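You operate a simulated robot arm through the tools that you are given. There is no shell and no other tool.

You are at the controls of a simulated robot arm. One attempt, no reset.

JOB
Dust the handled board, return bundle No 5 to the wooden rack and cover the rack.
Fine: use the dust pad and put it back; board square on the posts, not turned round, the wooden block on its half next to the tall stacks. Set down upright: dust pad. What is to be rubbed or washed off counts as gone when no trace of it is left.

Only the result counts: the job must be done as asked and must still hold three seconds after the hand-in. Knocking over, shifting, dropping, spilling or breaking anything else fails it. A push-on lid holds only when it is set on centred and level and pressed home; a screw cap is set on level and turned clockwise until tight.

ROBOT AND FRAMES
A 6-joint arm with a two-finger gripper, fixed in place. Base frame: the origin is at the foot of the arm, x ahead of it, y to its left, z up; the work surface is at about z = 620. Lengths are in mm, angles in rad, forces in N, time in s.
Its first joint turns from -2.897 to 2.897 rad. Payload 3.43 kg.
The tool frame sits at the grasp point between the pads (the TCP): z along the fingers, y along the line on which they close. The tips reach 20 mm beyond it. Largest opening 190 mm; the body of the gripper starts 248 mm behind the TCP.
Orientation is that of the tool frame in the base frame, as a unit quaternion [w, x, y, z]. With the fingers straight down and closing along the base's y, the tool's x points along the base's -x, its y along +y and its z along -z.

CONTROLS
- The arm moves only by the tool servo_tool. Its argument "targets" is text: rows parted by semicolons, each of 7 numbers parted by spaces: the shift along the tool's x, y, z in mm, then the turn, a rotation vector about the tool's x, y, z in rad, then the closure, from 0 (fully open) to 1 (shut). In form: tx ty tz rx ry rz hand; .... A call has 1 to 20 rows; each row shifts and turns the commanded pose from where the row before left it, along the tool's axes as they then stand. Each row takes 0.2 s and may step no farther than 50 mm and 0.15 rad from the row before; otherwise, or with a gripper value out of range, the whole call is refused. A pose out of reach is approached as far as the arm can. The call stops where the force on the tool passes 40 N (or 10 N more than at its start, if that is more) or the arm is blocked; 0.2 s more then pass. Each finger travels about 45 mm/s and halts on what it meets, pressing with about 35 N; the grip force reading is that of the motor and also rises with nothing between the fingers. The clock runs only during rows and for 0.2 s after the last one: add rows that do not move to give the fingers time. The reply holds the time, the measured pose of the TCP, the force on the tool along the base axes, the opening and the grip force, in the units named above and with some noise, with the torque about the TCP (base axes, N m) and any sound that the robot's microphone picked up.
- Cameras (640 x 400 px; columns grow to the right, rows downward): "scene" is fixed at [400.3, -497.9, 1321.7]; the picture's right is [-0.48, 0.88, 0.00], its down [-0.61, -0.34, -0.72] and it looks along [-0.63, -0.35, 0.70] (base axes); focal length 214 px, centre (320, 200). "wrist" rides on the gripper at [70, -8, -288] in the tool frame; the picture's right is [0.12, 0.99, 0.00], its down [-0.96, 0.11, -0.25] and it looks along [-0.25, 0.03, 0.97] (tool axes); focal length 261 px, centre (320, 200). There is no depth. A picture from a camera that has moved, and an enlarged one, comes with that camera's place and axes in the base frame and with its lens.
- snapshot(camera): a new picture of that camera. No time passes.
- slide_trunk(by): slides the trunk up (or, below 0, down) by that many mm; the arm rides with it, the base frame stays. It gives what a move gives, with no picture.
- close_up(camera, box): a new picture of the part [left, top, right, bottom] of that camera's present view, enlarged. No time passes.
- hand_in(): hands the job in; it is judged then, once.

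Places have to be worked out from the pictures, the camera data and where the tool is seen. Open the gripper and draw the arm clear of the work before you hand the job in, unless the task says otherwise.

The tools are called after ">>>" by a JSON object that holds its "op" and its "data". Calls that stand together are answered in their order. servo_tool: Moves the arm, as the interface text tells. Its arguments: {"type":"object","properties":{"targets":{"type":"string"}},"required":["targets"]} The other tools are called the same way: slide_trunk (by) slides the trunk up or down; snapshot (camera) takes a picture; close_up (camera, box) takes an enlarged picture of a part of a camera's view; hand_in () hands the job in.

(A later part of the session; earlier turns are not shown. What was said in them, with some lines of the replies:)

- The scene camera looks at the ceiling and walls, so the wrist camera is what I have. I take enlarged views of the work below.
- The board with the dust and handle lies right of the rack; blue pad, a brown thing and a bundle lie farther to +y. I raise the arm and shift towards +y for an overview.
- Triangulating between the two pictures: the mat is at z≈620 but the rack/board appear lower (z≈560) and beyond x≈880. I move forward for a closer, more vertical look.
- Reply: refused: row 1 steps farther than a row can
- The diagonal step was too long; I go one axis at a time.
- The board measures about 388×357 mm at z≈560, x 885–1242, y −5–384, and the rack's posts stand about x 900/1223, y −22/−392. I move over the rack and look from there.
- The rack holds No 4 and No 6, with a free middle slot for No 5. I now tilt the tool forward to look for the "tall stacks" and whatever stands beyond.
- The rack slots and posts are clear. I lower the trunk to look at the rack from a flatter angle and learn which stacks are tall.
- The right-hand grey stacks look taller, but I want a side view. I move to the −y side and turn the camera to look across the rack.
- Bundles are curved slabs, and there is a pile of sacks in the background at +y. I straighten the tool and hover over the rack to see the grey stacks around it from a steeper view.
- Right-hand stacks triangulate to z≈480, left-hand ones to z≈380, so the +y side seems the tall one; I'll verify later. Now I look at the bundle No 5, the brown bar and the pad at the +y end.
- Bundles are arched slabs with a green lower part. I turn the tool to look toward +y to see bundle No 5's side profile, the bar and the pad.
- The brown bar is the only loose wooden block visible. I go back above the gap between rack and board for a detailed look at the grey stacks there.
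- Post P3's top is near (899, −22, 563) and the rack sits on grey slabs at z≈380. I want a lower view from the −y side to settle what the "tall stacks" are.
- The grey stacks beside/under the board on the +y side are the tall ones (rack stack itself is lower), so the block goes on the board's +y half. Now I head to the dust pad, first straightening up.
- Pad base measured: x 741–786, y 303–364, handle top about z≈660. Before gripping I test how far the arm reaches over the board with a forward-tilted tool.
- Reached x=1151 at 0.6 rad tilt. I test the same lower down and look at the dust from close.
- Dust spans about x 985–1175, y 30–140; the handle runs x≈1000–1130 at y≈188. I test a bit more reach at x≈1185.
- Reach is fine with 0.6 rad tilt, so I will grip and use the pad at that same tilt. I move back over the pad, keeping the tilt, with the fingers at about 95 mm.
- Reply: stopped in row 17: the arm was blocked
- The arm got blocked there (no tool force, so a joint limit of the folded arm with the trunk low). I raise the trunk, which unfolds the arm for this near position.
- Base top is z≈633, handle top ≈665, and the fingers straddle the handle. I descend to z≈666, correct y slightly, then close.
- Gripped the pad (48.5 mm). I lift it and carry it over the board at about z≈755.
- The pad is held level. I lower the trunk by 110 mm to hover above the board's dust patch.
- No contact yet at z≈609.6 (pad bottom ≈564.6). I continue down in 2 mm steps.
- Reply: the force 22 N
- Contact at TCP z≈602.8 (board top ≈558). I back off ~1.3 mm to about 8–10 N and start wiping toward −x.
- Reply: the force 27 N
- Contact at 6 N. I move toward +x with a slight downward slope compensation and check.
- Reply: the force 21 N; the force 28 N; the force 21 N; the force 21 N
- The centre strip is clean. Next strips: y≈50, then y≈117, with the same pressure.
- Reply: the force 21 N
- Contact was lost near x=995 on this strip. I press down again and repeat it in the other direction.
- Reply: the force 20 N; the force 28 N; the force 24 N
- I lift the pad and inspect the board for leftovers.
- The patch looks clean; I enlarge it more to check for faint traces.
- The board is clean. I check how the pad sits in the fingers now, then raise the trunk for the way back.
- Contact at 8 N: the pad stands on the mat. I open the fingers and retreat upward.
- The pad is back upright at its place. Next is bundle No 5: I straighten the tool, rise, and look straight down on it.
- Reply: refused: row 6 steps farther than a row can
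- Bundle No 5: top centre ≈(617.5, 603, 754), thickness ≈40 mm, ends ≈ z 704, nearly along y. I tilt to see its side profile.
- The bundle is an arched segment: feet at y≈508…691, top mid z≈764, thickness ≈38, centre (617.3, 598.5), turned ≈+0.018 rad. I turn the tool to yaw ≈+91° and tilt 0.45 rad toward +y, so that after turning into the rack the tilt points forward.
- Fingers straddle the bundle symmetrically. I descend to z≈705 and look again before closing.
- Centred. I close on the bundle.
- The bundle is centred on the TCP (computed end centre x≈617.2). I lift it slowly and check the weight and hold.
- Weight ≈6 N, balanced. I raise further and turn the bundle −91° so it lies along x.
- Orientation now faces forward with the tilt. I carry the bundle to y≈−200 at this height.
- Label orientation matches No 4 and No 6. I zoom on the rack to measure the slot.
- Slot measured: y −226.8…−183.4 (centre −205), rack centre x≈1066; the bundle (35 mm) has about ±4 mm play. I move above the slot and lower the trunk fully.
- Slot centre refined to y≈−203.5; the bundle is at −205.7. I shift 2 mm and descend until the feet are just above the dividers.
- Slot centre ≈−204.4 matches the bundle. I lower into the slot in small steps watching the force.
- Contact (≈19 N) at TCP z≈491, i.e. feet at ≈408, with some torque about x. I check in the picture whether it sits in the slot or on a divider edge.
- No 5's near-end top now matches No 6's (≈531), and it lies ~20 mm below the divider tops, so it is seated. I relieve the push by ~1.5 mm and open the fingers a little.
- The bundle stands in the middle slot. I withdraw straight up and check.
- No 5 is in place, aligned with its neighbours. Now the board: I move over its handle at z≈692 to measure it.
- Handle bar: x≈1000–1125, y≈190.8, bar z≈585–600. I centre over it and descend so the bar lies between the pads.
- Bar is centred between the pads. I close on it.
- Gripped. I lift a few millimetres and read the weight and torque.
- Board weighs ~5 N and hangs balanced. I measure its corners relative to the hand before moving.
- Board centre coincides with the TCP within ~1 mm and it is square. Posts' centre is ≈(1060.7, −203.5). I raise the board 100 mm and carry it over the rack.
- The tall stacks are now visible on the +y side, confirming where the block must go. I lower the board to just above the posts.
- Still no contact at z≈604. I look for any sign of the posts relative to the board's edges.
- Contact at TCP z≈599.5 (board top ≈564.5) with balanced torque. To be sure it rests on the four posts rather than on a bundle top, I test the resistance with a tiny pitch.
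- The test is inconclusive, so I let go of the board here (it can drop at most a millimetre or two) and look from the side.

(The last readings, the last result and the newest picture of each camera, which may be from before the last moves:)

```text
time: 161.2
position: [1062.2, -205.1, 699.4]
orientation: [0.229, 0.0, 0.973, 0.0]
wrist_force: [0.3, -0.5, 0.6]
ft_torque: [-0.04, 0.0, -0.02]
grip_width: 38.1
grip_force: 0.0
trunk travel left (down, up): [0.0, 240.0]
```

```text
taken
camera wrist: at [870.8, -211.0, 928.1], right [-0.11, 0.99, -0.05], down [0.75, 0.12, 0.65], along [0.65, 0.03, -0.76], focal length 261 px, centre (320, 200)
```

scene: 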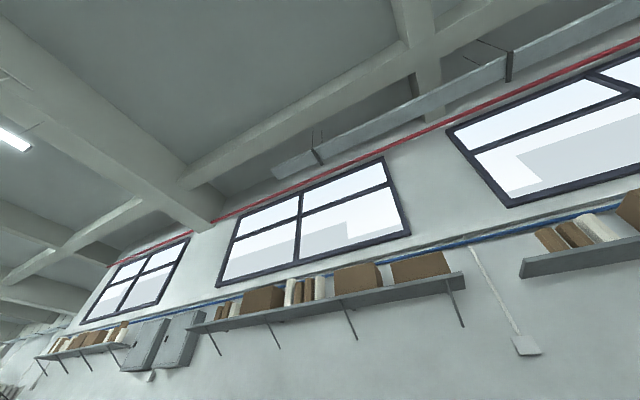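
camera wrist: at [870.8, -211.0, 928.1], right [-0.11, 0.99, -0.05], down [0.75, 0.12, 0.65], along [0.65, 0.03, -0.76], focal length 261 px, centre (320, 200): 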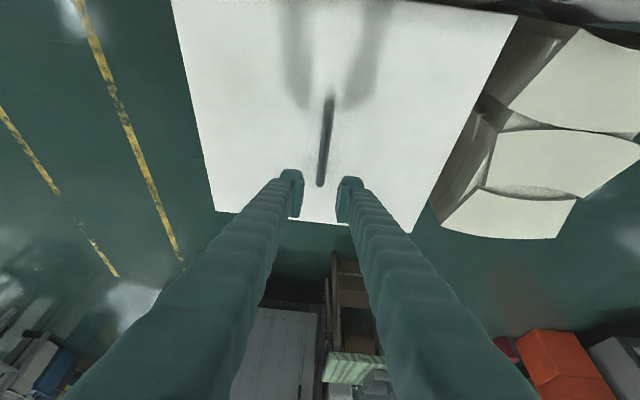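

>>> {"op": "servo_tool", "data": {"targets": "0 0 0 0 0.15 0 0.8; 0 0 0 0 0.15 0 0.8; 0 0 0 0 0.15 0 0.8; 50 0 0 0 0 0 0.8; 50 0 0 0 0 0 0.8; 50 0 0 0 0 0 0.8; 50 0 0 0 0 0 0.8; 0 -49 0 0 0 0 0.8; 0 -49 0 0 0 0 0.8; 0 -49 0 0 0 0 0.8; 0 -49 0 0 0 0 0.8; 0 0 0 0 0 -0.15 0.8; 0 0 0 0 0 -0.15 0.8; 0 0 0 0 0 -0.15 0.8; 0 0 0 0 0 -0.15 0.8; 0 0 0 0 0 -0.15 0.8; 0 0 0 0 0 -0.15 0.8; 0 0 0 0 0 -0.15 0.8; 0 0 0 0 0 0 0.8"}}

>>> {"op": "servo_tool", "data": {"targets": "0 0 0 0 -0.15 0 0.8; 0 0 0 0 -0.15 0 0.8; 0 0 0 0 -0.15 0 0.8; 0 0 0 0 -0.15 0 0.8; 0 0 0 0 -0.15 0 0.8; 0 0 0 0 -0.15 0 0.8; 0 0 0 0 0 0 0.8"}}

>>> {"op": "snapshot", "data": {"camera": "wrist"}}

```text
time: 165.2
position: [861.8, -400.2, 697.9]
orientation: [0.006, -0.501, 0.865, -0.004]
wrist_force: [0.3, -0.8, -0.2]
ft_torque: [0.01, -0.05, 0.01]
grip_width: 37.8
grip_force: 0.0
trunk travel left (down, up): [0.0, 240.0]
```

```text
time: 166.8
position: [860.7, -399.8, 698.3]
orientation: [0.381, -0.452, 0.777, 0.216]
wrist_force: [0.4, 0.0, 0.6]
ft_torque: [0.02, 0.0, -0.01]
grip_width: 38.1
grip_force: 0.1
trunk travel left (down, up): [0.0, 240.0]
```

```text
taken
camera wrist: at [732.5, -636.4, 821.2], right [-0.9, 0.43, -0.1], down [0.09, 0.41, 0.91], along [0.43, 0.81, -0.4], focal length 261 px, centre (320, 200)
```

wrist: 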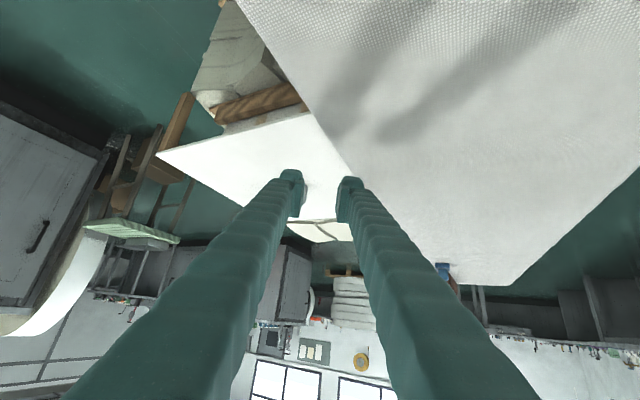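

>>> {"op": "close_up", "data": {"camera": "wrist", "box": [145, 60, 325, 200]}}

>>> {"op": "close_up", "data": {"camera": "wrist", "box": [150, 90, 230, 160]}}

```text
2.86 times, centred on (235, 130) of wrist
camera zoom: at [732.5, -636.4, 821.2], right [-0.9, 0.43, -0.1], down [0.09, 0.41, 0.91], along [0.43, 0.81, -0.4], focal length 745 px, centre (563, 400)
```

zoom: 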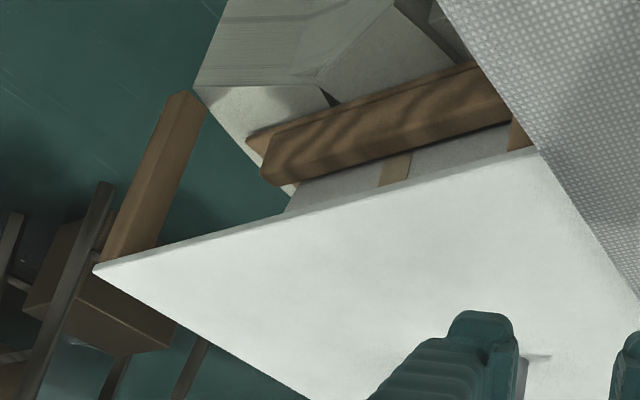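

```text
5.71 times, centred on (190, 125) of wrist
camera zoom: at [732.5, -636.4, 821.2], right [-0.9, 0.43, -0.1], down [0.09, 0.41, 0.91], along [0.43, 0.81, -0.4], focal length 1489 px, centre (1063, 629)
```

zoom: 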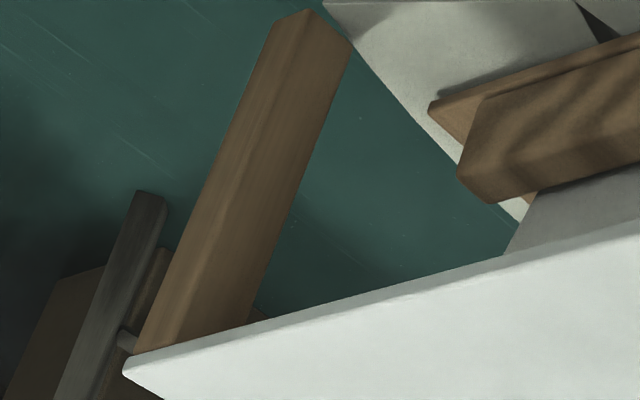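

Post P4 meets the board right at its corner, and the board looks ~5–6 mm thick, so its underside is ≈559, above No 5's top (≈552). I probe the near corners of the board with closed fingertips to confirm it stands on the posts.

>>> {"op": "servo_tool", "data": {"targets": "0 0 0 0 0.15 0 1; 0 0 0 0 0.15 0 1; 0 0 0 0 0.15 0 1; 0 0 0 0 0.15 0 1; 0 0 0 0 0.15 0 1; 0 0 0 0 0.15 0 1; 0 0 0 0 0 0.15 1; 0 0 0 0 0 0.15 1; 0 0 0 0 0 0.15 1; 0 0 0 0 0 0.15 1; 0 0 0 0 0 0.15 1; 0 0 0 0 0 0.15 1; 0 0 0 0 0 0.15 1; 0 50 0 0 0 0 1; -35 0 0 0 0 0 1; -35 0 0 0 0 0 1; 0 0 40 0 0 0 1; 0 0 40 0 0 0 1; 0 0 0 0 0 0 1"}}

>>> {"op": "snapshot", "data": {"camera": "wrist"}}

```text
time: 170.8
position: [933.9, -350.1, 619.1]
orientation: [0.005, 0.0, 1.0, -0.001]
wrist_force: [0.0, 0.0, 0.8]
ft_torque: [0.03, -0.01, 0.03]
grip_width: 0.2
grip_force: 34.6
trunk travel left (down, up): [0.0, 240.0]
```

```text
taken
camera wrist: at [858.6, -357.4, 907.0], right [-0.12, 0.99, 0.0], down [0.96, 0.12, 0.26], along [0.26, 0.03, -0.97], focal length 261 px, centre (320, 200)
```

wrist: 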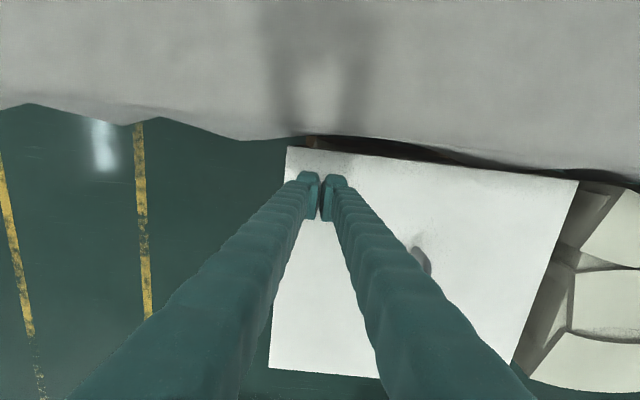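

>>> {"op": "close_up", "data": {"camera": "wrist", "box": [270, 120, 350, 180]}}

>>> {"op": "close_up", "data": {"camera": "wrist", "box": [540, 150, 620, 210]}}

```text
6.67 times, centred on (310, 150) of wrist
camera zoom: at [858.6, -357.4, 907.0], right [-0.12, 0.99, 0.0], down [0.96, 0.12, 0.26], along [0.26, 0.03, -0.97], focal length 1738 px, centre (387, 533)
```

zoom: 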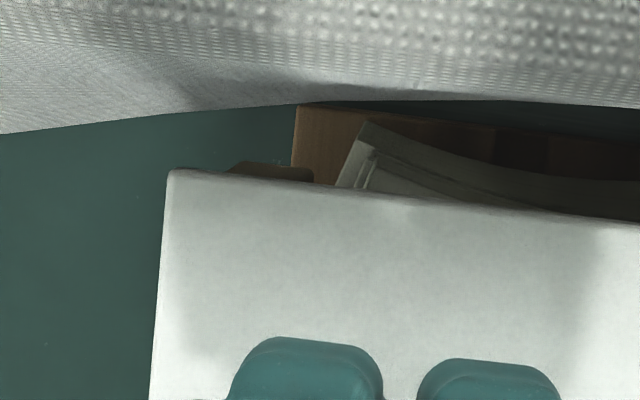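

```text
6.67 times, centred on (580, 180) of wrist
camera zoom: at [858.6, -357.4, 907.0], right [-0.12, 0.99, 0.0], down [0.96, 0.12, 0.26], along [0.26, 0.03, -0.97], focal length 1738 px, centre (-1413, 333)
```

zoom: 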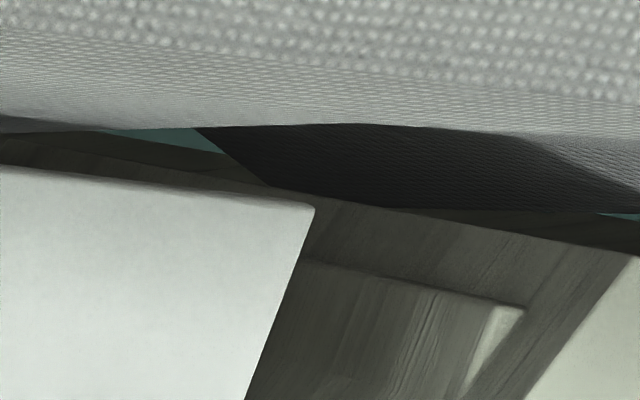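

Near edge of the board: (882, −397)…(883, −8): square and centred on the posts. Now I probe the near-left corner from above.

>>> {"op": "servo_tool", "data": {"targets": "0 0 15 0 0 0 1; 0 0 14 0 0 0 1; 0 0 0 0 0 0 1"}}

>>> {"op": "servo_tool", "data": {"targets": "0 0 2 0 0 0 1; 0 0 0 0 0 0 1"}}

>>> {"op": "servo_tool", "data": {"targets": "0 0 2 0 0 0 1; 0 0 0 0 0 0 1"}}

>>> {"op": "servo_tool", "data": {"targets": "0 0 1.5 0 0 0 1; 0 0 0 0 0 0 1"}}

```text
time: 171.6
position: [932.5, -350.6, 589.9]
orientation: [0.005, 0.0, 1.0, -0.001]
wrist_force: [-0.2, -0.2, 0.3]
ft_torque: [0.0, 0.02, -0.04]
grip_width: 0.0
grip_force: 34.3
trunk travel left (down, up): [0.0, 240.0]
```

```text
time: 172.2
position: [932.1, -351.0, 586.8]
orientation: [0.005, 0.0, 1.0, -0.002]
wrist_force: [0.3, 0.0, 0.1]
ft_torque: [0.0, 0.01, 0.0]
grip_width: 0.1
grip_force: 34.3
trunk travel left (down, up): [0.0, 240.0]
```

```text
time: 172.8
position: [933.3, -350.0, 586.0]
orientation: [0.006, 0.0, 1.0, -0.001]
wrist_force: [0.7, 0.4, 0.2]
ft_torque: [0.01, 0.0, 0.01]
grip_width: 0.0
grip_force: 34.2
trunk travel left (down, up): [0.0, 240.0]
```

```text
time: 173.4
position: [933.7, -349.8, 585.2]
orientation: [0.006, 0.0, 1.0, -0.001]
wrist_force: [-0.6, 1.0, 6.7]
ft_torque: [0.03, 0.08, 0.02]
grip_width: 6.0
grip_force: 33.8
trunk travel left (down, up): [0.0, 240.0]
```

Firm contact at the same height (585.2 − 20 ≈ 565) with 6.7 N near the corner: supported by the post. I probe the near-right corner too.

>>> {"op": "servo_tool", "data": {"targets": "0 0 -15 0 0 0 1; 0 0 -25 0 0 0 1; 0 48 0 0 0 0 1; 0 48 0 0 0 0 1; 0 48 0 0 0 0 1; 0 48 0 0 0 0 1; 0 48 0 0 0 0 1; 0 48 0 0 0 0 1; 0 0 18 0 0 0 1; 0 0 18 0 0 0 1; 0 0 0 0 0 0 1"}}

>>> {"op": "servo_tool", "data": {"targets": "0 0 2 0 0 0 1; 0 0 0 0 0 0 1"}}

>>> {"op": "servo_tool", "data": {"targets": "0 0 1.5 0 0 0 1; 0 0 0 0 0 0 1"}}

```text
time: 175.8
position: [930.9, -60.8, 588.3]
orientation: [0.005, 0.0, 1.0, -0.001]
wrist_force: [-0.1, 0.4, 0.0]
ft_torque: [0.02, -0.01, 0.01]
grip_width: 0.4
grip_force: 34.4
trunk travel left (down, up): [0.0, 240.0]
```

```text
time: 176.4
position: [931.3, -62.6, 585.7]
orientation: [0.006, 0.001, 1.0, -0.001]
wrist_force: [0.9, 0.6, -0.7]
ft_torque: [0.01, 0.01, -0.03]
grip_width: 0.0
grip_force: 34.9
trunk travel left (down, up): [0.0, 240.0]
```

```text
time: 177.0
position: [932.3, -62.6, 584.9]
orientation: [0.005, 0.001, 1.0, 0.0]
wrist_force: [-0.6, 0.3, 5.7]
ft_torque: [-0.01, 0.02, -0.01]
grip_width: 6.1
grip_force: 34.0
trunk travel left (down, up): [0.0, 240.0]
```

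Board is level on its posts. Now the wooden block: I retract, go to the +y end and raise the trunk again.

>>> {"op": "servo_tool", "data": {"targets": "0 0 -20 0 0 0 1; 0 0 -50 0 0 0 1; 0 0 -50 0 0 0 0.8; 50 0 0 0 0 0 0.5; 50 0 0 0 0 0 0.5; 50 0 0 0 0 0 0.5; 0 50 0 0 0 0 0.5; 0 50 0 0 0 0 0.5; 0 50 0 0 0 0 0.5; 0 50 0 0 0 0 0.5; 0 50 0 0 0 0 0.5; 0 0 0 0 0 0 0.5"}}

>>> {"op": "slide_trunk", "data": {"by": 175}}

>>> {"op": "servo_tool", "data": {"targets": "40 0 0 0 0 0 0.2; 0 50 0 0 0 0 0.2; 0 50 0 0 0 0 0; 0 50 0 0 0 0 0; 0 50 0 0 0 0 0; 0 50 0 0 0 0 0; 0 50 0 0 0 0 0; 0 50 0 0 0 0 0; 0 0 0 0 0 0 0"}}

>>> {"op": "snapshot", "data": {"camera": "wrist"}}

```text
time: 179.6
position: [780.6, 188.3, 702.3]
orientation: [0.005, 0.0, 1.0, -0.001]
wrist_force: [0.2, 0.0, -0.5]
ft_torque: [-0.02, 0.0, -0.01]
grip_width: 95.0
grip_force: 0.0
trunk travel left (down, up): [0.0, 240.0]
```

```text
time: 181.6
position: [780.5, 188.4, 876.0]
orientation: [0.005, 0.0, 1.0, -0.002]
wrist_force: [0.2, 0.5, -0.2]
ft_torque: [-0.01, -0.06, -0.05]
grip_width: 95.0
grip_force: 0.0
trunk travel left (down, up): [-175.0, 65.0]
```

```text
time: 183.6
position: [739.7, 538.8, 875.5]
orientation: [0.005, 0.001, 1.0, 0.0]
wrist_force: [0.5, 0.1, -0.7]
ft_torque: [-0.04, 0.01, -0.01]
grip_width: 189.9
grip_force: 0.0
trunk travel left (down, up): [-175.0, 65.0]
```

```text
taken
camera wrist: at [665.6, 532.5, 1163.3], right [-0.12, 0.99, 0.0], down [0.96, 0.12, 0.26], along [0.26, 0.03, -0.97], focal length 261 px, centre (320, 200)
```

wrist: 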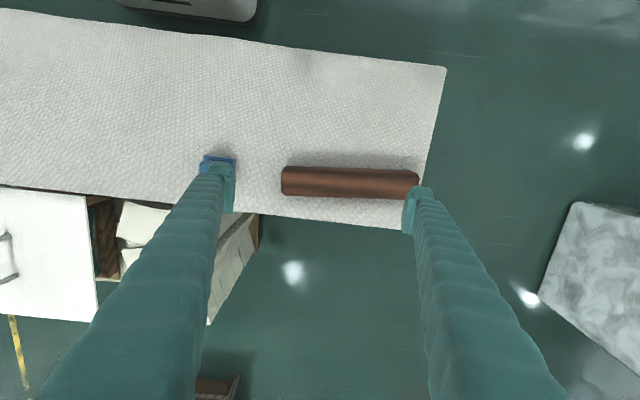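

>>> {"op": "close_up", "data": {"camera": "wrist", "box": [265, 140, 435, 230]}}

```text
3.76 times, centred on (350, 185) of wrist
camera zoom: at [665.6, 532.5, 1163.3], right [-0.12, 0.99, 0.0], down [0.96, 0.12, 0.26], along [0.26, 0.03, -0.97], focal length 981 px, centre (207, 256)
```

zoom: 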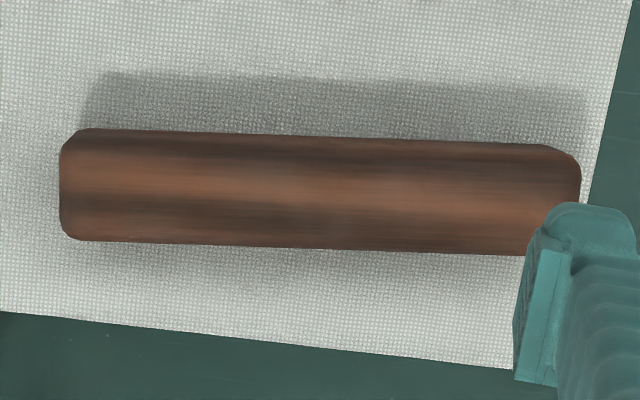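

Block: about 276 long, ~56 wide, centre (758, 603), turned ≈+0.084 rad. I orient the tool to match (yaw ≈1.655, tilt 0.46 toward +y) and move over it.

>>> {"op": "servo_tool", "data": {"targets": "0 0 0 0 0 -0.15 0.3; 0 0 0 0 0 -0.15 0.4; 0 0 0 0 0 -0.15 0.45; 0 0 0 0 0 -0.15 0.45; 0 0 0 0 0 -0.15 0.45; 0 0 0 0 0 -0.15 0.45; 0 0 0 0 0 -0.15 0.45; 0 0 0 0 0 -0.15 0.45; 0 0 0 0 0 -0.15 0.45; 0 0 0 0 0 -0.15 0.45; 0 0 0 0 0 -0.15 0.45; 0 0 0 0 -0.15 0 0.45; 0 0 0 0 -0.15 0 0.45; 0 0 0 0 -0.15 0 0.45; 0 0 0 0 0 0 0.45"}}

>>> {"op": "snapshot", "data": {"camera": "wrist"}}

```text
time: 186.8
position: [739.7, 538.6, 875.1]
orientation: [-0.155, 0.717, -0.661, -0.16]
wrist_force: [0.2, 0.2, 0.2]
ft_torque: [0.0, 0.02, 0.01]
grip_width: 104.7
grip_force: 0.0
trunk travel left (down, up): [-175.0, 65.0]
```

```text
taken
camera wrist: at [760.6, 352.2, 1105.5], right [-0.98, -0.19, -0.06], down [-0.18, 0.75, 0.64], along [-0.07, 0.64, -0.77], focal length 261 px, centre (320, 200)
```

wrist: 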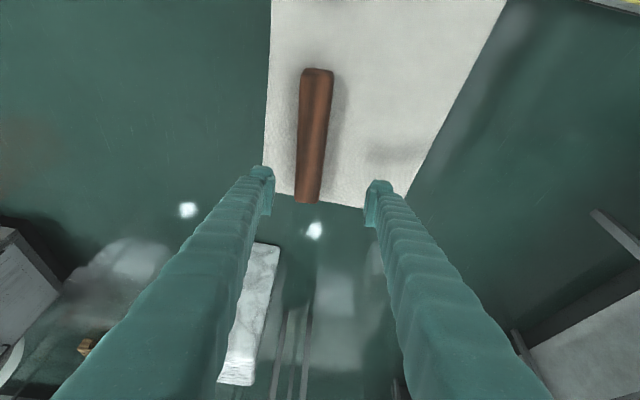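

>>> {"op": "servo_tool", "data": {"targets": "-28 -12 13.5 0 0 0 0.45; -28 -11.9 13.5 0 0 0 0.45; 16.9 0 34.9 0 0 0 0.45; 16.9 0 34.9 0 0 0 0.45; 16.9 0 34.9 0 0 0 0.45; 13 0 27 0 0 0 0.45; 0 0 0 0 0 0 0.45; 0 0 0 0 0 0 0.45"}}

>>> {"op": "snapshot", "data": {"camera": "wrist"}}

>>> {"op": "close_up", "data": {"camera": "wrist", "box": [240, 40, 400, 240]}}

```text
time: 188.6
position: [760.7, 602.4, 728.8]
orientation: [-0.154, 0.717, -0.661, -0.159]
wrist_force: [0.5, 0.8, -0.5]
ft_torque: [0.01, -0.01, -0.02]
grip_width: 104.4
grip_force: 0.1
trunk travel left (down, up): [-175.0, 65.0]
```

```text
taken
camera wrist: at [781.4, 416.3, 959.3], right [-0.98, -0.19, -0.06], down [-0.18, 0.75, 0.64], along [-0.07, 0.64, -0.77], focal length 261 px, centre (320, 200)
```

wrist: 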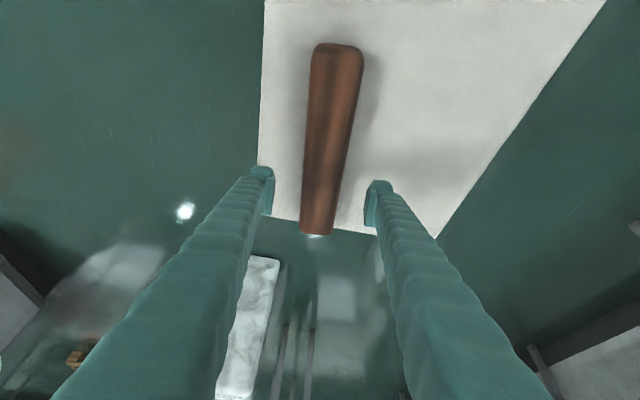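

```text
2.00 times, centred on (320, 140) of wrist
camera zoom: at [781.4, 416.3, 959.3], right [-0.98, -0.19, -0.06], down [-0.18, 0.75, 0.64], along [-0.07, 0.64, -0.77], focal length 521 px, centre (320, 320)
```

zoom: 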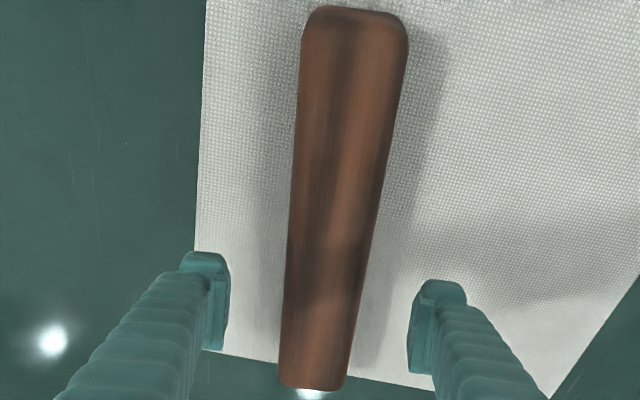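

>>> {"op": "servo_tool", "data": {"targets": "10.6 0 22 0 0 0 0.45; 10.6 0 22 0 0 0 0.45; 0 0 0 0 0 0 0.45; 0 0 0 0 0 0 0.45"}}

>>> {"op": "close_up", "data": {"camera": "wrist", "box": [240, 40, 400, 240]}}

```text
time: 189.6
position: [762.2, 602.6, 679.4]
orientation: [-0.155, 0.717, -0.661, -0.16]
wrist_force: [0.5, -0.2, -0.7]
ft_torque: [0.01, 0.0, -0.02]
grip_width: 104.4
grip_force: 0.2
trunk travel left (down, up): [-175.0, 65.0]
```

```text
2.00 times, centred on (320, 140) of wrist
camera zoom: at [781.8, 416.7, 910.6], right [-0.98, -0.19, -0.06], down [-0.18, 0.75, 0.64], along [-0.07, 0.64, -0.77], focal length 521 px, centre (320, 320)
```

zoom: 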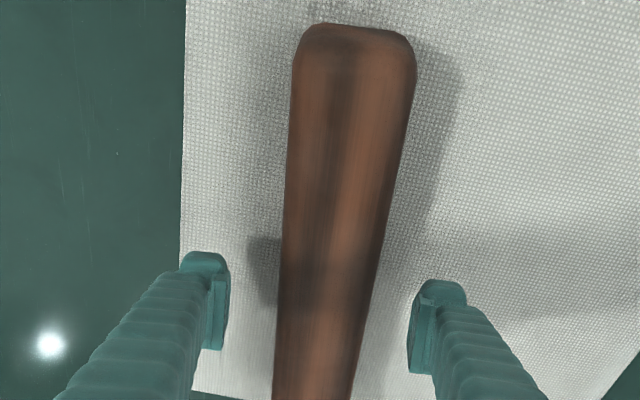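

>>> {"op": "servo_tool", "data": {"targets": "4.8 2 10 0 0 0 0.45; 4.8 0 10 0 0 0 0.45; 0 0 0 0 0 0 0.45; 0 0 0 0 0 0 0.45"}}

>>> {"op": "close_up", "data": {"camera": "wrist", "box": [240, 40, 400, 240]}}

```text
time: 190.6
position: [759.6, 601.6, 658.9]
orientation: [-0.153, 0.717, -0.661, -0.159]
wrist_force: [0.4, -0.2, 0.7]
ft_torque: [-0.05, -0.03, 0.0]
grip_width: 104.6
grip_force: 0.1
trunk travel left (down, up): [-175.0, 65.0]
```

```text
2.00 times, centred on (320, 140) of wrist
camera zoom: at [780.1, 416.3, 888.9], right [-0.98, -0.19, -0.06], down [-0.18, 0.75, 0.64], along [-0.07, 0.64, -0.77], focal length 521 px, centre (320, 320)
```

zoom: 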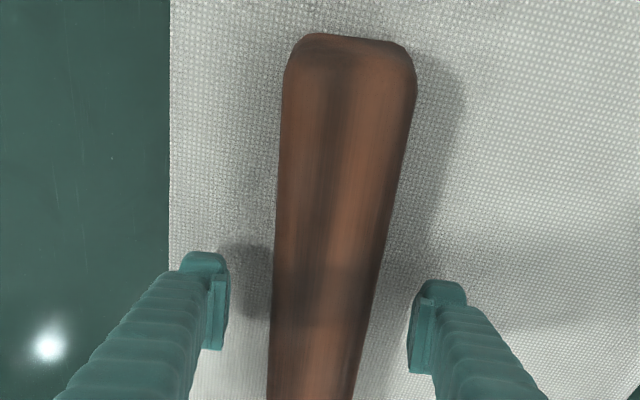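

Centred on the block. I close on it.

>>> {"op": "servo_tool", "data": {"targets": "0 0 0 0 0 0 0.6; 0 0 0 0 0 0 0.7; 0 0 0 0 0 0 1; 0 0 0 0 0 0 1; 0 0 0 0 0 0 1; 0 0 0 0 0 0 1"}}

>>> {"op": "close_up", "data": {"camera": "wrist", "box": [240, 40, 400, 240]}}

```text
time: 192.0
position: [759.8, 604.3, 658.4]
orientation: [-0.154, 0.717, -0.662, -0.159]
wrist_force: [0.9, -1.0, 1.2]
ft_torque: [-0.1, 0.15, 0.37]
grip_width: 55.5
grip_force: 34.8
trunk travel left (down, up): [-175.0, 65.0]
```

```text
2.00 times, centred on (320, 140) of wrist
camera zoom: at [780.1, 416.3, 889.0], right [-0.98, -0.19, -0.06], down [-0.18, 0.75, 0.64], along [-0.07, 0.64, -0.77], focal length 521 px, centre (320, 320)
```

zoom: 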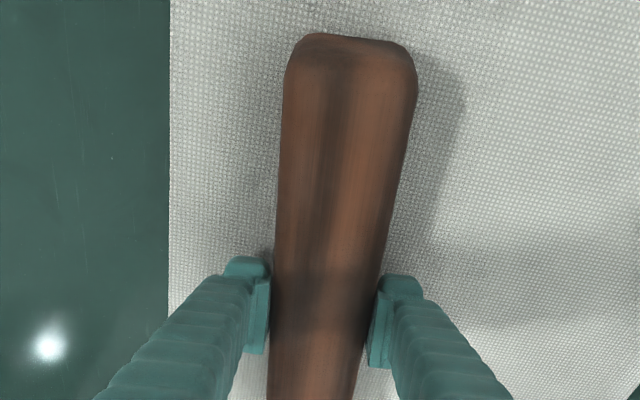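

>>> {"op": "servo_tool", "data": {"targets": "-2.2 0 -4.5 0 0 0 1; -4.4 0 -9 0 0 0 1; -8.7 0 -18 0 0 0 1; 0 0 0 0 0 0 1; 0 0 0 0 0 0 1"}}

>>> {"op": "snapshot", "data": {"camera": "wrist"}}

```text
time: 193.2
position: [758.8, 602.7, 693.2]
orientation: [-0.155, 0.717, -0.661, -0.159]
wrist_force: [0.7, -0.5, -5.9]
ft_torque: [0.02, 0.0, 0.0]
grip_width: 55.3
grip_force: 34.5
trunk travel left (down, up): [-175.0, 65.0]
```

```text
taken
camera wrist: at [779.6, 416.8, 923.8], right [-0.98, -0.18, -0.06], down [-0.18, 0.75, 0.64], along [-0.07, 0.64, -0.77], focal length 261 px, centre (320, 200)
```

wrist: 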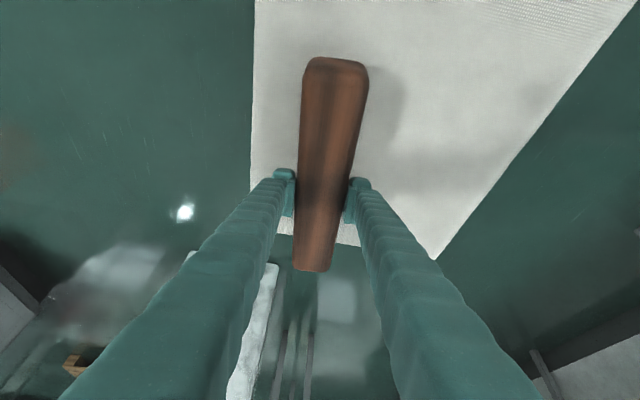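

Block ≈6 N, balanced. I raise it, turn it −1.65 rad to lie along x.

>>> {"op": "servo_tool", "data": {"targets": "-17 0 -35.3 0 0 0 1; -17 0 -35.3 0 0 0 1; -17 0 -35.3 0 0 0 1; -17 0 -35.3 0 0 0 1; 0 0 0 0.0651 0 0.1351 1; 0 0 0 0.0651 0 0.1351 1; 0 0 0 0.0651 0 0.1351 1; 0 0 0 0.0651 0 0.1351 1; 0 0 0 0.0651 0 0.1351 1; 0 0 0 0.0651 0 0.1351 1; 0 0 0 0.0651 0 0.1351 1; 0 0 0 0.0651 0 0.1351 1; 0 0 0 0.0651 0 0.1351 1; 0 0 0 0.0651 0 0.1351 1; 0 0 0 0.0651 0 0.1351 1; 0 0 0 0 0 0 1"}}

```text
time: 196.6
position: [757.1, 601.2, 850.2]
orientation: [0.228, 0.001, 0.974, 0.0]
wrist_force: [0.5, -0.7, -5.8]
ft_torque: [0.01, 0.0, 0.03]
grip_width: 55.4
grip_force: 35.6
trunk travel left (down, up): [-175.0, 65.0]
```

Comparing quaternions, the block would be pitched ~0.012 rad; I correct that, then carry it over to the board's +y half.

>>> {"op": "servo_tool", "data": {"targets": "0 0 0 0.012 0.0123 0 1; 0 -50 0 0 0 0 1; 0 -50 0 0 0 0 1; 0 -50 0 0 0 0 1; 0 -50 0 0 0 0 1; 0 -50 0 0 0 0 1; 0 -50 0 0 0 0 1; 0 -50 0 0 0 0 1; 0 -50 0 0 0 0 1; 0 -50 0 0 0 0 1; 0 -50 0 0 0 0 1; -39.3 0 18.9 0 0 0 1; -39.3 0 18.9 0 0 0 1; -39.3 0 18.9 0 0 0 1; -39.3 0 18.9 0 0 0 1; -39.3 0 18.9 0 0 0 1; -39.3 0 18.9 0 0 0 1; -39.3 0 18.9 0 0 0 1; 0 0 0 0 0 0 1"}}

>>> {"op": "servo_tool", "data": {"targets": "0 -50 0 0 0 0 1; 0 -50 0 0 0 0 1; 0 -50 0 0 0 0 1; 0 -50 0 0 0 0 1; 0 0 0 0 0 0 1"}}

>>> {"op": "snapshot", "data": {"camera": "wrist"}}

```text
time: 200.6
position: [1058.9, 98.3, 853.4]
orientation: [0.222, 0.001, 0.975, -0.006]
wrist_force: [-0.2, -0.5, -6.4]
ft_torque: [0.01, -0.04, 0.04]
grip_width: 55.0
grip_force: 35.1
trunk travel left (down, up): [-175.0, 65.0]
```

```text
time: 201.8
position: [1058.9, -98.4, 858.1]
orientation: [0.222, 0.002, 0.975, -0.006]
wrist_force: [0.2, 0.6, -5.7]
ft_torque: [0.03, -0.02, 0.0]
grip_width: 55.0
grip_force: 35.1
trunk travel left (down, up): [-175.0, 65.0]
```

```text
taken
camera wrist: at [870.7, -102.7, 1087.5], right [-0.1, 0.99, -0.06], down [0.76, 0.12, 0.64], along [0.64, 0.02, -0.77], focal length 261 px, centre (320, 200)
```

wrist: 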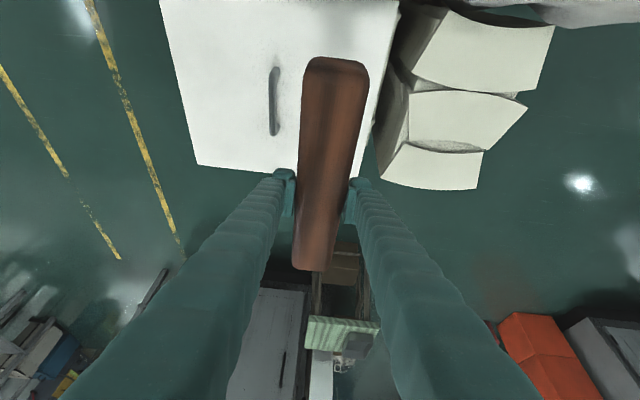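

>>> {"op": "slide_trunk", "data": {"by": -175}}

>>> {"op": "servo_tool", "data": {"targets": "-2.5 -6 1.2 0 0 0 1; 11 0 22.9 0 0 0 1; 0 0 0 0 0 0 1; 0 0 0 0 0 0 1"}}

>>> {"op": "snapshot", "data": {"camera": "wrist"}}

```text
time: 203.7
position: [1058.9, -97.8, 682.3]
orientation: [0.222, 0.002, 0.975, -0.006]
wrist_force: [0.5, -0.2, -5.6]
ft_torque: [0.03, 0.02, -0.01]
grip_width: 55.1
grip_force: 35.1
trunk travel left (down, up): [0.0, 240.0]
```

```text
time: 204.7
position: [1062.2, -105.1, 657.8]
orientation: [0.222, 0.001, 0.975, -0.006]
wrist_force: [-0.7, -0.1, -5.5]
ft_torque: [0.01, -0.01, 0.01]
grip_width: 54.9
grip_force: 34.2
trunk travel left (down, up): [0.0, 240.0]
```

```text
taken
camera wrist: at [873.9, -109.0, 887.1], right [-0.1, 0.99, -0.06], down [0.76, 0.12, 0.64], along [0.64, 0.02, -0.77], focal length 261 px, centre (320, 200)
```

wrist: 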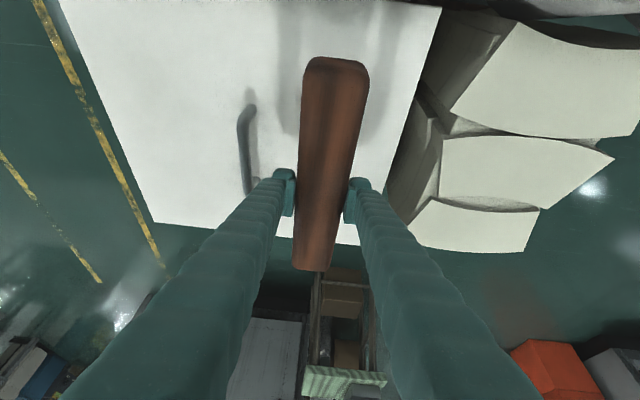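

The block is over the +y half, parallel to the handle. I lower it, last millimetres in small steps.

>>> {"op": "servo_tool", "data": {"targets": "8.7 0 18 0 0 0 1; 8.7 0 18 0 0 0 1; 2.2 0 4.5 0 0 0 1; 0 0 0 0 0 0 1; 0 0 0 0 0 0 1"}}

>>> {"op": "servo_tool", "data": {"targets": "1.3 0 2.7 0 0 0 1; 0 0 0 0 0 0 1"}}

>>> {"op": "servo_tool", "data": {"targets": "0.9 0 1.8 0 0 0 1; 0 0 0 0 0 0 1"}}

```text
time: 205.9
position: [1062.8, -106.5, 610.9]
orientation: [0.222, 0.001, 0.975, -0.006]
wrist_force: [-1.1, -0.4, -4.9]
ft_torque: [-0.01, -0.05, 0.01]
grip_width: 55.1
grip_force: 34.5
trunk travel left (down, up): [0.0, 240.0]
```

```text
time: 206.5
position: [1062.1, -107.3, 608.4]
orientation: [0.221, 0.002, 0.975, -0.006]
wrist_force: [0.3, 0.1, -4.7]
ft_torque: [0.0, -0.03, -0.01]
grip_width: 55.2
grip_force: 35.6
trunk travel left (down, up): [0.0, 240.0]
```

```text
time: 207.1
position: [1063.2, -106.7, 606.9]
orientation: [0.221, 0.002, 0.975, -0.007]
wrist_force: [0.0, 0.1, -5.0]
ft_torque: [-0.01, -0.05, -0.01]
grip_width: 55.2
grip_force: 34.7
trunk travel left (down, up): [0.0, 240.0]
```

>>> {"op": "servo_tool", "data": {"targets": "0.7 0 1.4 0 0 0 1; 0 0 0 0 0 0 1"}}

>>> {"op": "servo_tool", "data": {"targets": "0.7 0 1.4 0 0 0 1; 0 0 0 0 0 0 1"}}

>>> {"op": "servo_tool", "data": {"targets": "0.5 0 0.9 0 0 0 1; 0 0 0 0 0 0 1"}}

```text
time: 207.7
position: [1063.0, -106.4, 605.8]
orientation: [0.221, 0.001, 0.975, -0.006]
wrist_force: [1.3, 0.0, -4.7]
ft_torque: [0.04, -0.07, -0.01]
grip_width: 55.5
grip_force: 34.9
trunk travel left (down, up): [0.0, 240.0]
```

```text
time: 208.3
position: [1061.7, -106.3, 605.9]
orientation: [0.222, 0.001, 0.975, -0.006]
wrist_force: [-1.6, -0.3, 1.2]
ft_torque: [0.2, -0.99, -0.02]
grip_width: 55.1
grip_force: 35.0
trunk travel left (down, up): [0.0, 240.0]
```

```text
time: 208.9
position: [1060.8, -105.4, 605.0]
orientation: [0.222, 0.001, 0.975, -0.006]
wrist_force: [0.7, -2.6, 12.7]
ft_torque: [0.41, 0.18, -0.02]
grip_width: 55.2
grip_force: 35.3
trunk travel left (down, up): [0.0, 240.0]
```

Block is flat on the board. I ease the push, then open the fingers gently.

>>> {"op": "servo_tool", "data": {"targets": "-0.4 0 -0.9 0 0 0 1; 0 0 0 0 0 0 1"}}

>>> {"op": "servo_tool", "data": {"targets": "0 0 0 0 0 0 0.68; 0 0 0 0 0 0 0.64; 0 0 0 0 0 0 0.6; 0 0 0 0 0 0 0.56; 0 0 0 0 0 0 0.55; 0 0 0 0 0 0 0.55"}}

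>>> {"op": "close_up", "data": {"camera": "wrist", "box": [200, 20, 420, 260]}}

```text
time: 209.5
position: [1060.9, -105.4, 604.9]
orientation: [0.222, 0.002, 0.975, -0.006]
wrist_force: [5.1, -1.9, 9.6]
ft_torque: [0.32, -0.36, -0.09]
grip_width: 55.2
grip_force: 34.5
trunk travel left (down, up): [0.0, 240.0]
```

```text
time: 210.9
position: [1061.2, -105.7, 603.3]
orientation: [0.223, 0.001, 0.975, -0.006]
wrist_force: [-0.6, -0.2, -1.1]
ft_torque: [-0.02, -0.02, 0.01]
grip_width: 85.6
grip_force: 0.0
trunk travel left (down, up): [0.0, 240.0]
```

```text
1.67 times, centred on (310, 140) of wrist
camera zoom: at [872.8, -109.6, 834.3], right [-0.1, 0.99, -0.06], down [0.76, 0.12, 0.64], along [0.64, 0.02, -0.77], focal length 434 px, centre (337, 300)
```

zoom: 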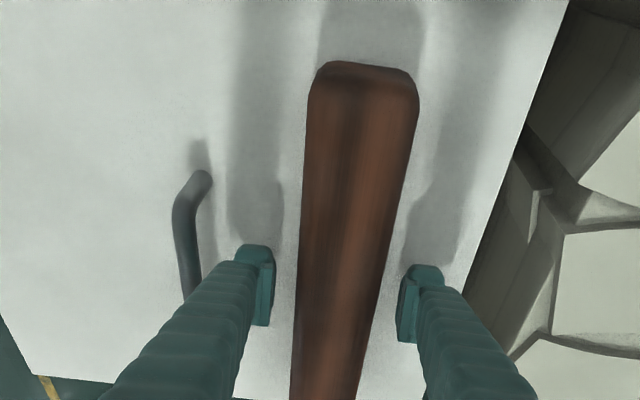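

Block rests on the +y half of the board. I withdraw straight up and back.

>>> {"op": "servo_tool", "data": {"targets": "-4.3 0 -9 0 0 0 0.55; -8.7 0 -18 0 0 0 0.55; -17.3 0 -36 0 0 0 0.55; -17.3 0 -36 0 0 0 0.55; -17.3 0 -36 0 0 0 0.55; 0 0 0 0 0 0 0.55"}}

>>> {"op": "snapshot", "data": {"camera": "wrist"}}

```text
time: 212.3
position: [1060.2, -102.7, 755.4]
orientation: [0.222, 0.0, 0.975, -0.006]
wrist_force: [-0.1, 0.4, -0.1]
ft_torque: [-0.01, 0.01, 0.01]
grip_width: 85.3
grip_force: 0.0
trunk travel left (down, up): [0.0, 240.0]
```

```text
taken
camera wrist: at [871.7, -107.5, 985.1], right [-0.1, 0.99, -0.06], down [0.76, 0.12, 0.64], along [0.64, 0.02, -0.77], focal length 261 px, centre (320, 200)
```

wrist: 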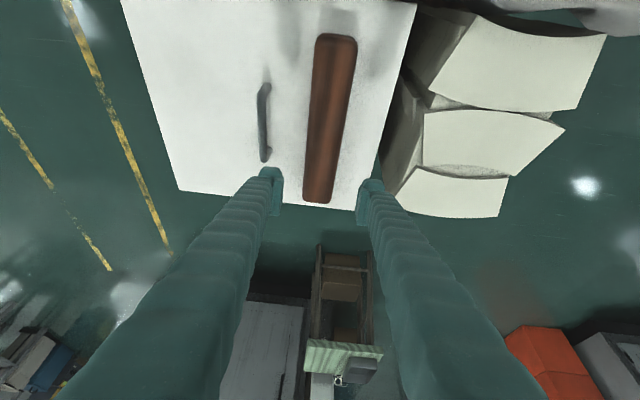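

>>> {"op": "close_up", "data": {"camera": "wrist", "box": [130, 0, 430, 220]}}

>>> {"op": "servo_tool", "data": {"targets": "0 0 0 0 0.15 0 0.3; 0 0 0 0 0.15 0 0.1; 0 0 0 0 0.145 0 0; 50 0 0 0 0 0 0; 50 0 0 0 0 0 0; 50 0 0 0 0 0 0; 0 -40 0 0 0 0 0; 0 -40 0 0 0 0 0; 0 0 -45 0 0 0 0; 0 0 -45 0 0 0 0; 0 0 0 0 0 0 0"}}

>>> {"op": "snapshot", "data": {"camera": "wrist"}}

```text
1.82 times, centred on (280, 110) of wrist
camera zoom: at [871.7, -107.5, 985.1], right [-0.1, 0.99, -0.06], down [0.76, 0.12, 0.64], along [0.64, 0.02, -0.77], focal length 474 px, centre (393, 364)
```

zoom: 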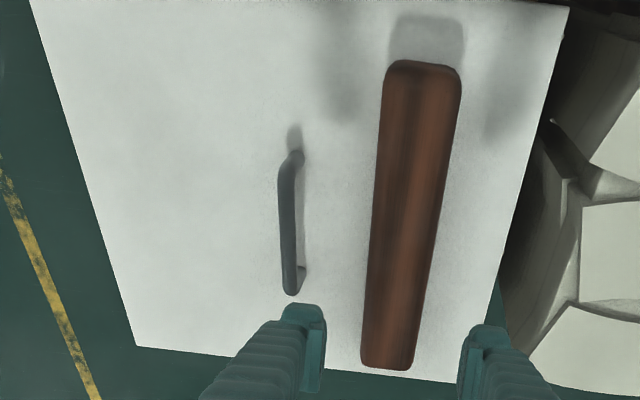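

```text
time: 214.7
position: [911.6, -181.4, 843.4]
orientation: [0.001, 0.002, 1.0, -0.005]
wrist_force: [-0.5, 0.8, -0.2]
ft_torque: [-0.02, 0.0, 0.03]
grip_width: 189.9
grip_force: 0.1
trunk travel left (down, up): [0.0, 240.0]
```

```text
taken
camera wrist: at [838.5, -185.6, 1133.5], right [-0.11, 0.99, -0.01], down [0.96, 0.11, 0.25], along [0.25, 0.02, -0.97], focal length 261 px, centre (320, 200)
```

wrist: 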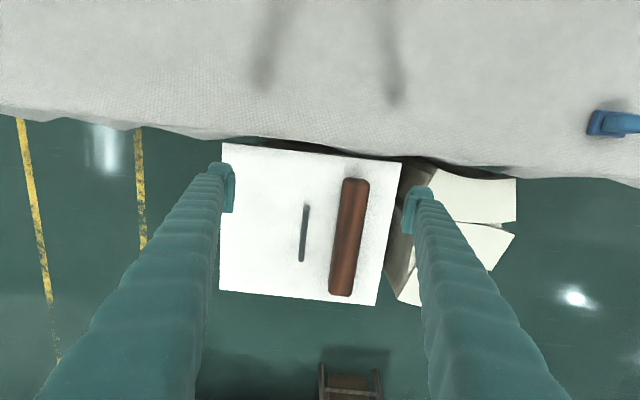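

Board square on the posts, block on its +y half. I check the wiped half once more closely, and the pad.

>>> {"op": "close_up", "data": {"camera": "wrist", "box": [215, 135, 415, 310]}}

>>> {"op": "close_up", "data": {"camera": "wrist", "box": [230, 150, 310, 290]}}

>>> {"op": "close_up", "data": {"camera": "wrist", "box": [560, 90, 640, 150]}}

```text
2.29 times, centred on (315, 222) of wrist
camera zoom: at [838.5, -185.6, 1133.5], right [-0.11, 0.99, -0.01], down [0.96, 0.11, 0.25], along [0.25, 0.02, -0.97], focal length 596 px, centre (331, 149)
```

zoom: 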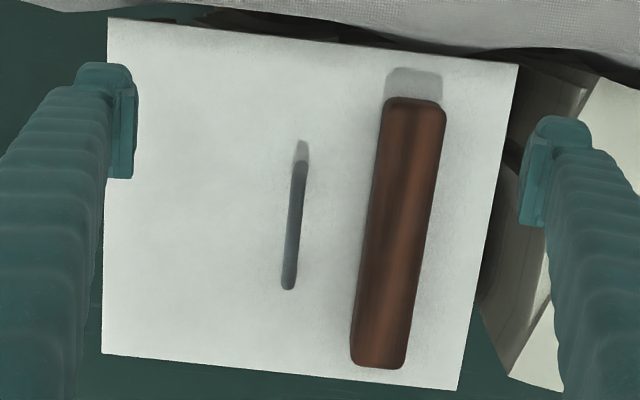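

```text
2.86 times, centred on (270, 220) of wrist
camera zoom: at [838.5, -185.6, 1133.5], right [-0.11, 0.99, -0.01], down [0.96, 0.11, 0.25], along [0.25, 0.02, -0.97], focal length 745 px, centre (463, 143)
```

zoom: 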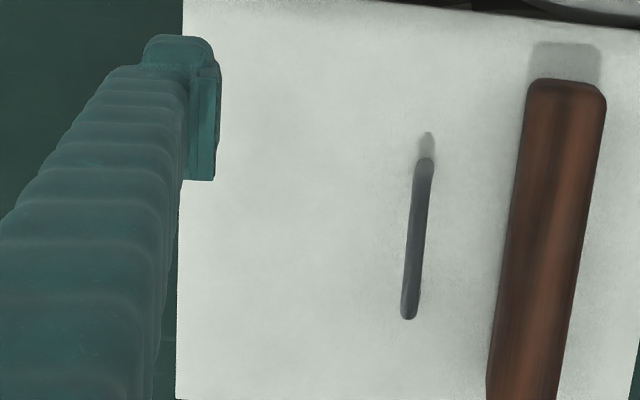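

```text
6.67 times, centred on (600, 120) of wrist
camera zoom: at [838.5, -185.6, 1133.5], right [-0.11, 0.99, -0.01], down [0.96, 0.11, 0.25], along [0.25, 0.02, -0.97], focal length 1738 px, centre (-1547, 733)
```

zoom: 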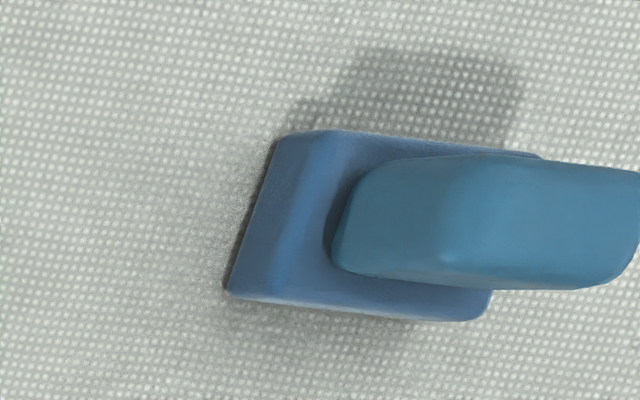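

All is in order: clean board, block in place, pad upright. I draw the arm back clear of the work before handing in.

>>> {"op": "servo_tool", "data": {"targets": "0 0 -30 0 0 0 0; 50 0 0 0 0 0 0; 50 0 0 0 0 0 0; 50 0 0 0 0 0 0; 50 0 0 0 0 0 0; 0 0 0 0 0 0 0; 0 0 0 0 0 0 0"}}

>>> {"op": "snapshot", "data": {"camera": "wrist"}}

```text
time: 216.3
position: [710.8, -180.6, 874.2]
orientation: [0.001, 0.002, 1.0, -0.004]
wrist_force: [0.2, -0.6, 0.3]
ft_torque: [-0.01, 0.01, 0.01]
grip_width: 189.9
grip_force: 0.1
trunk travel left (down, up): [0.0, 240.0]
```

```text
taken
camera wrist: at [639.4, -185.2, 1163.3], right [-0.11, 0.99, -0.01], down [0.96, 0.11, 0.25], along [0.25, 0.02, -0.97], focal length 261 px, centre (320, 200)
```

wrist: 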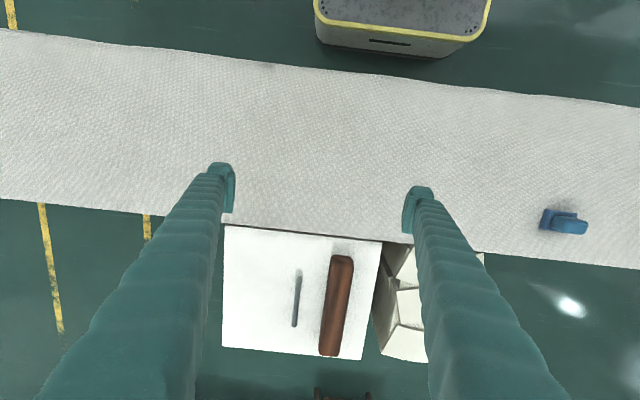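

The arm is clear and the gripper open. The last picture shows the board clean and square over the rack, the block on the half next to the tall stacks and the pad back upright; No 5 stands in the rack under the board. I hand in.

>>> {"op": "hand_in", "data": {}}

```text
The job is handed in.
```

I finished the job and handed it in; the hand-in reply gave no verdict.

- **Dusting:** I wiped the dust patch off the board with the pad. Enlarged pictures afterwards showed no trace of it. The pad is back upright within about 2 mm of where it was.
- **Bundle No 5:** It stands in the middle slot of the rack, between No 4 and No 6, with its label facing the same way as theirs. It bottomed out about 20 mm below the tops of the slot dividers.
- **Board:** It was only shifted sideways onto the posts, not turned. By the pictures it is square and centred on them to about 2 mm. I pressed both near corners and found them firm and at the same height; I did not press the far corners.
- **Wooden block:** It lies flat, parallel to the handle, on the half of the board next to the tall stacks. The job didn't say which object was the block, so I took it to be the loose brown bar on the mat.

The gripper is open and the arm is drawn back clear of the work.
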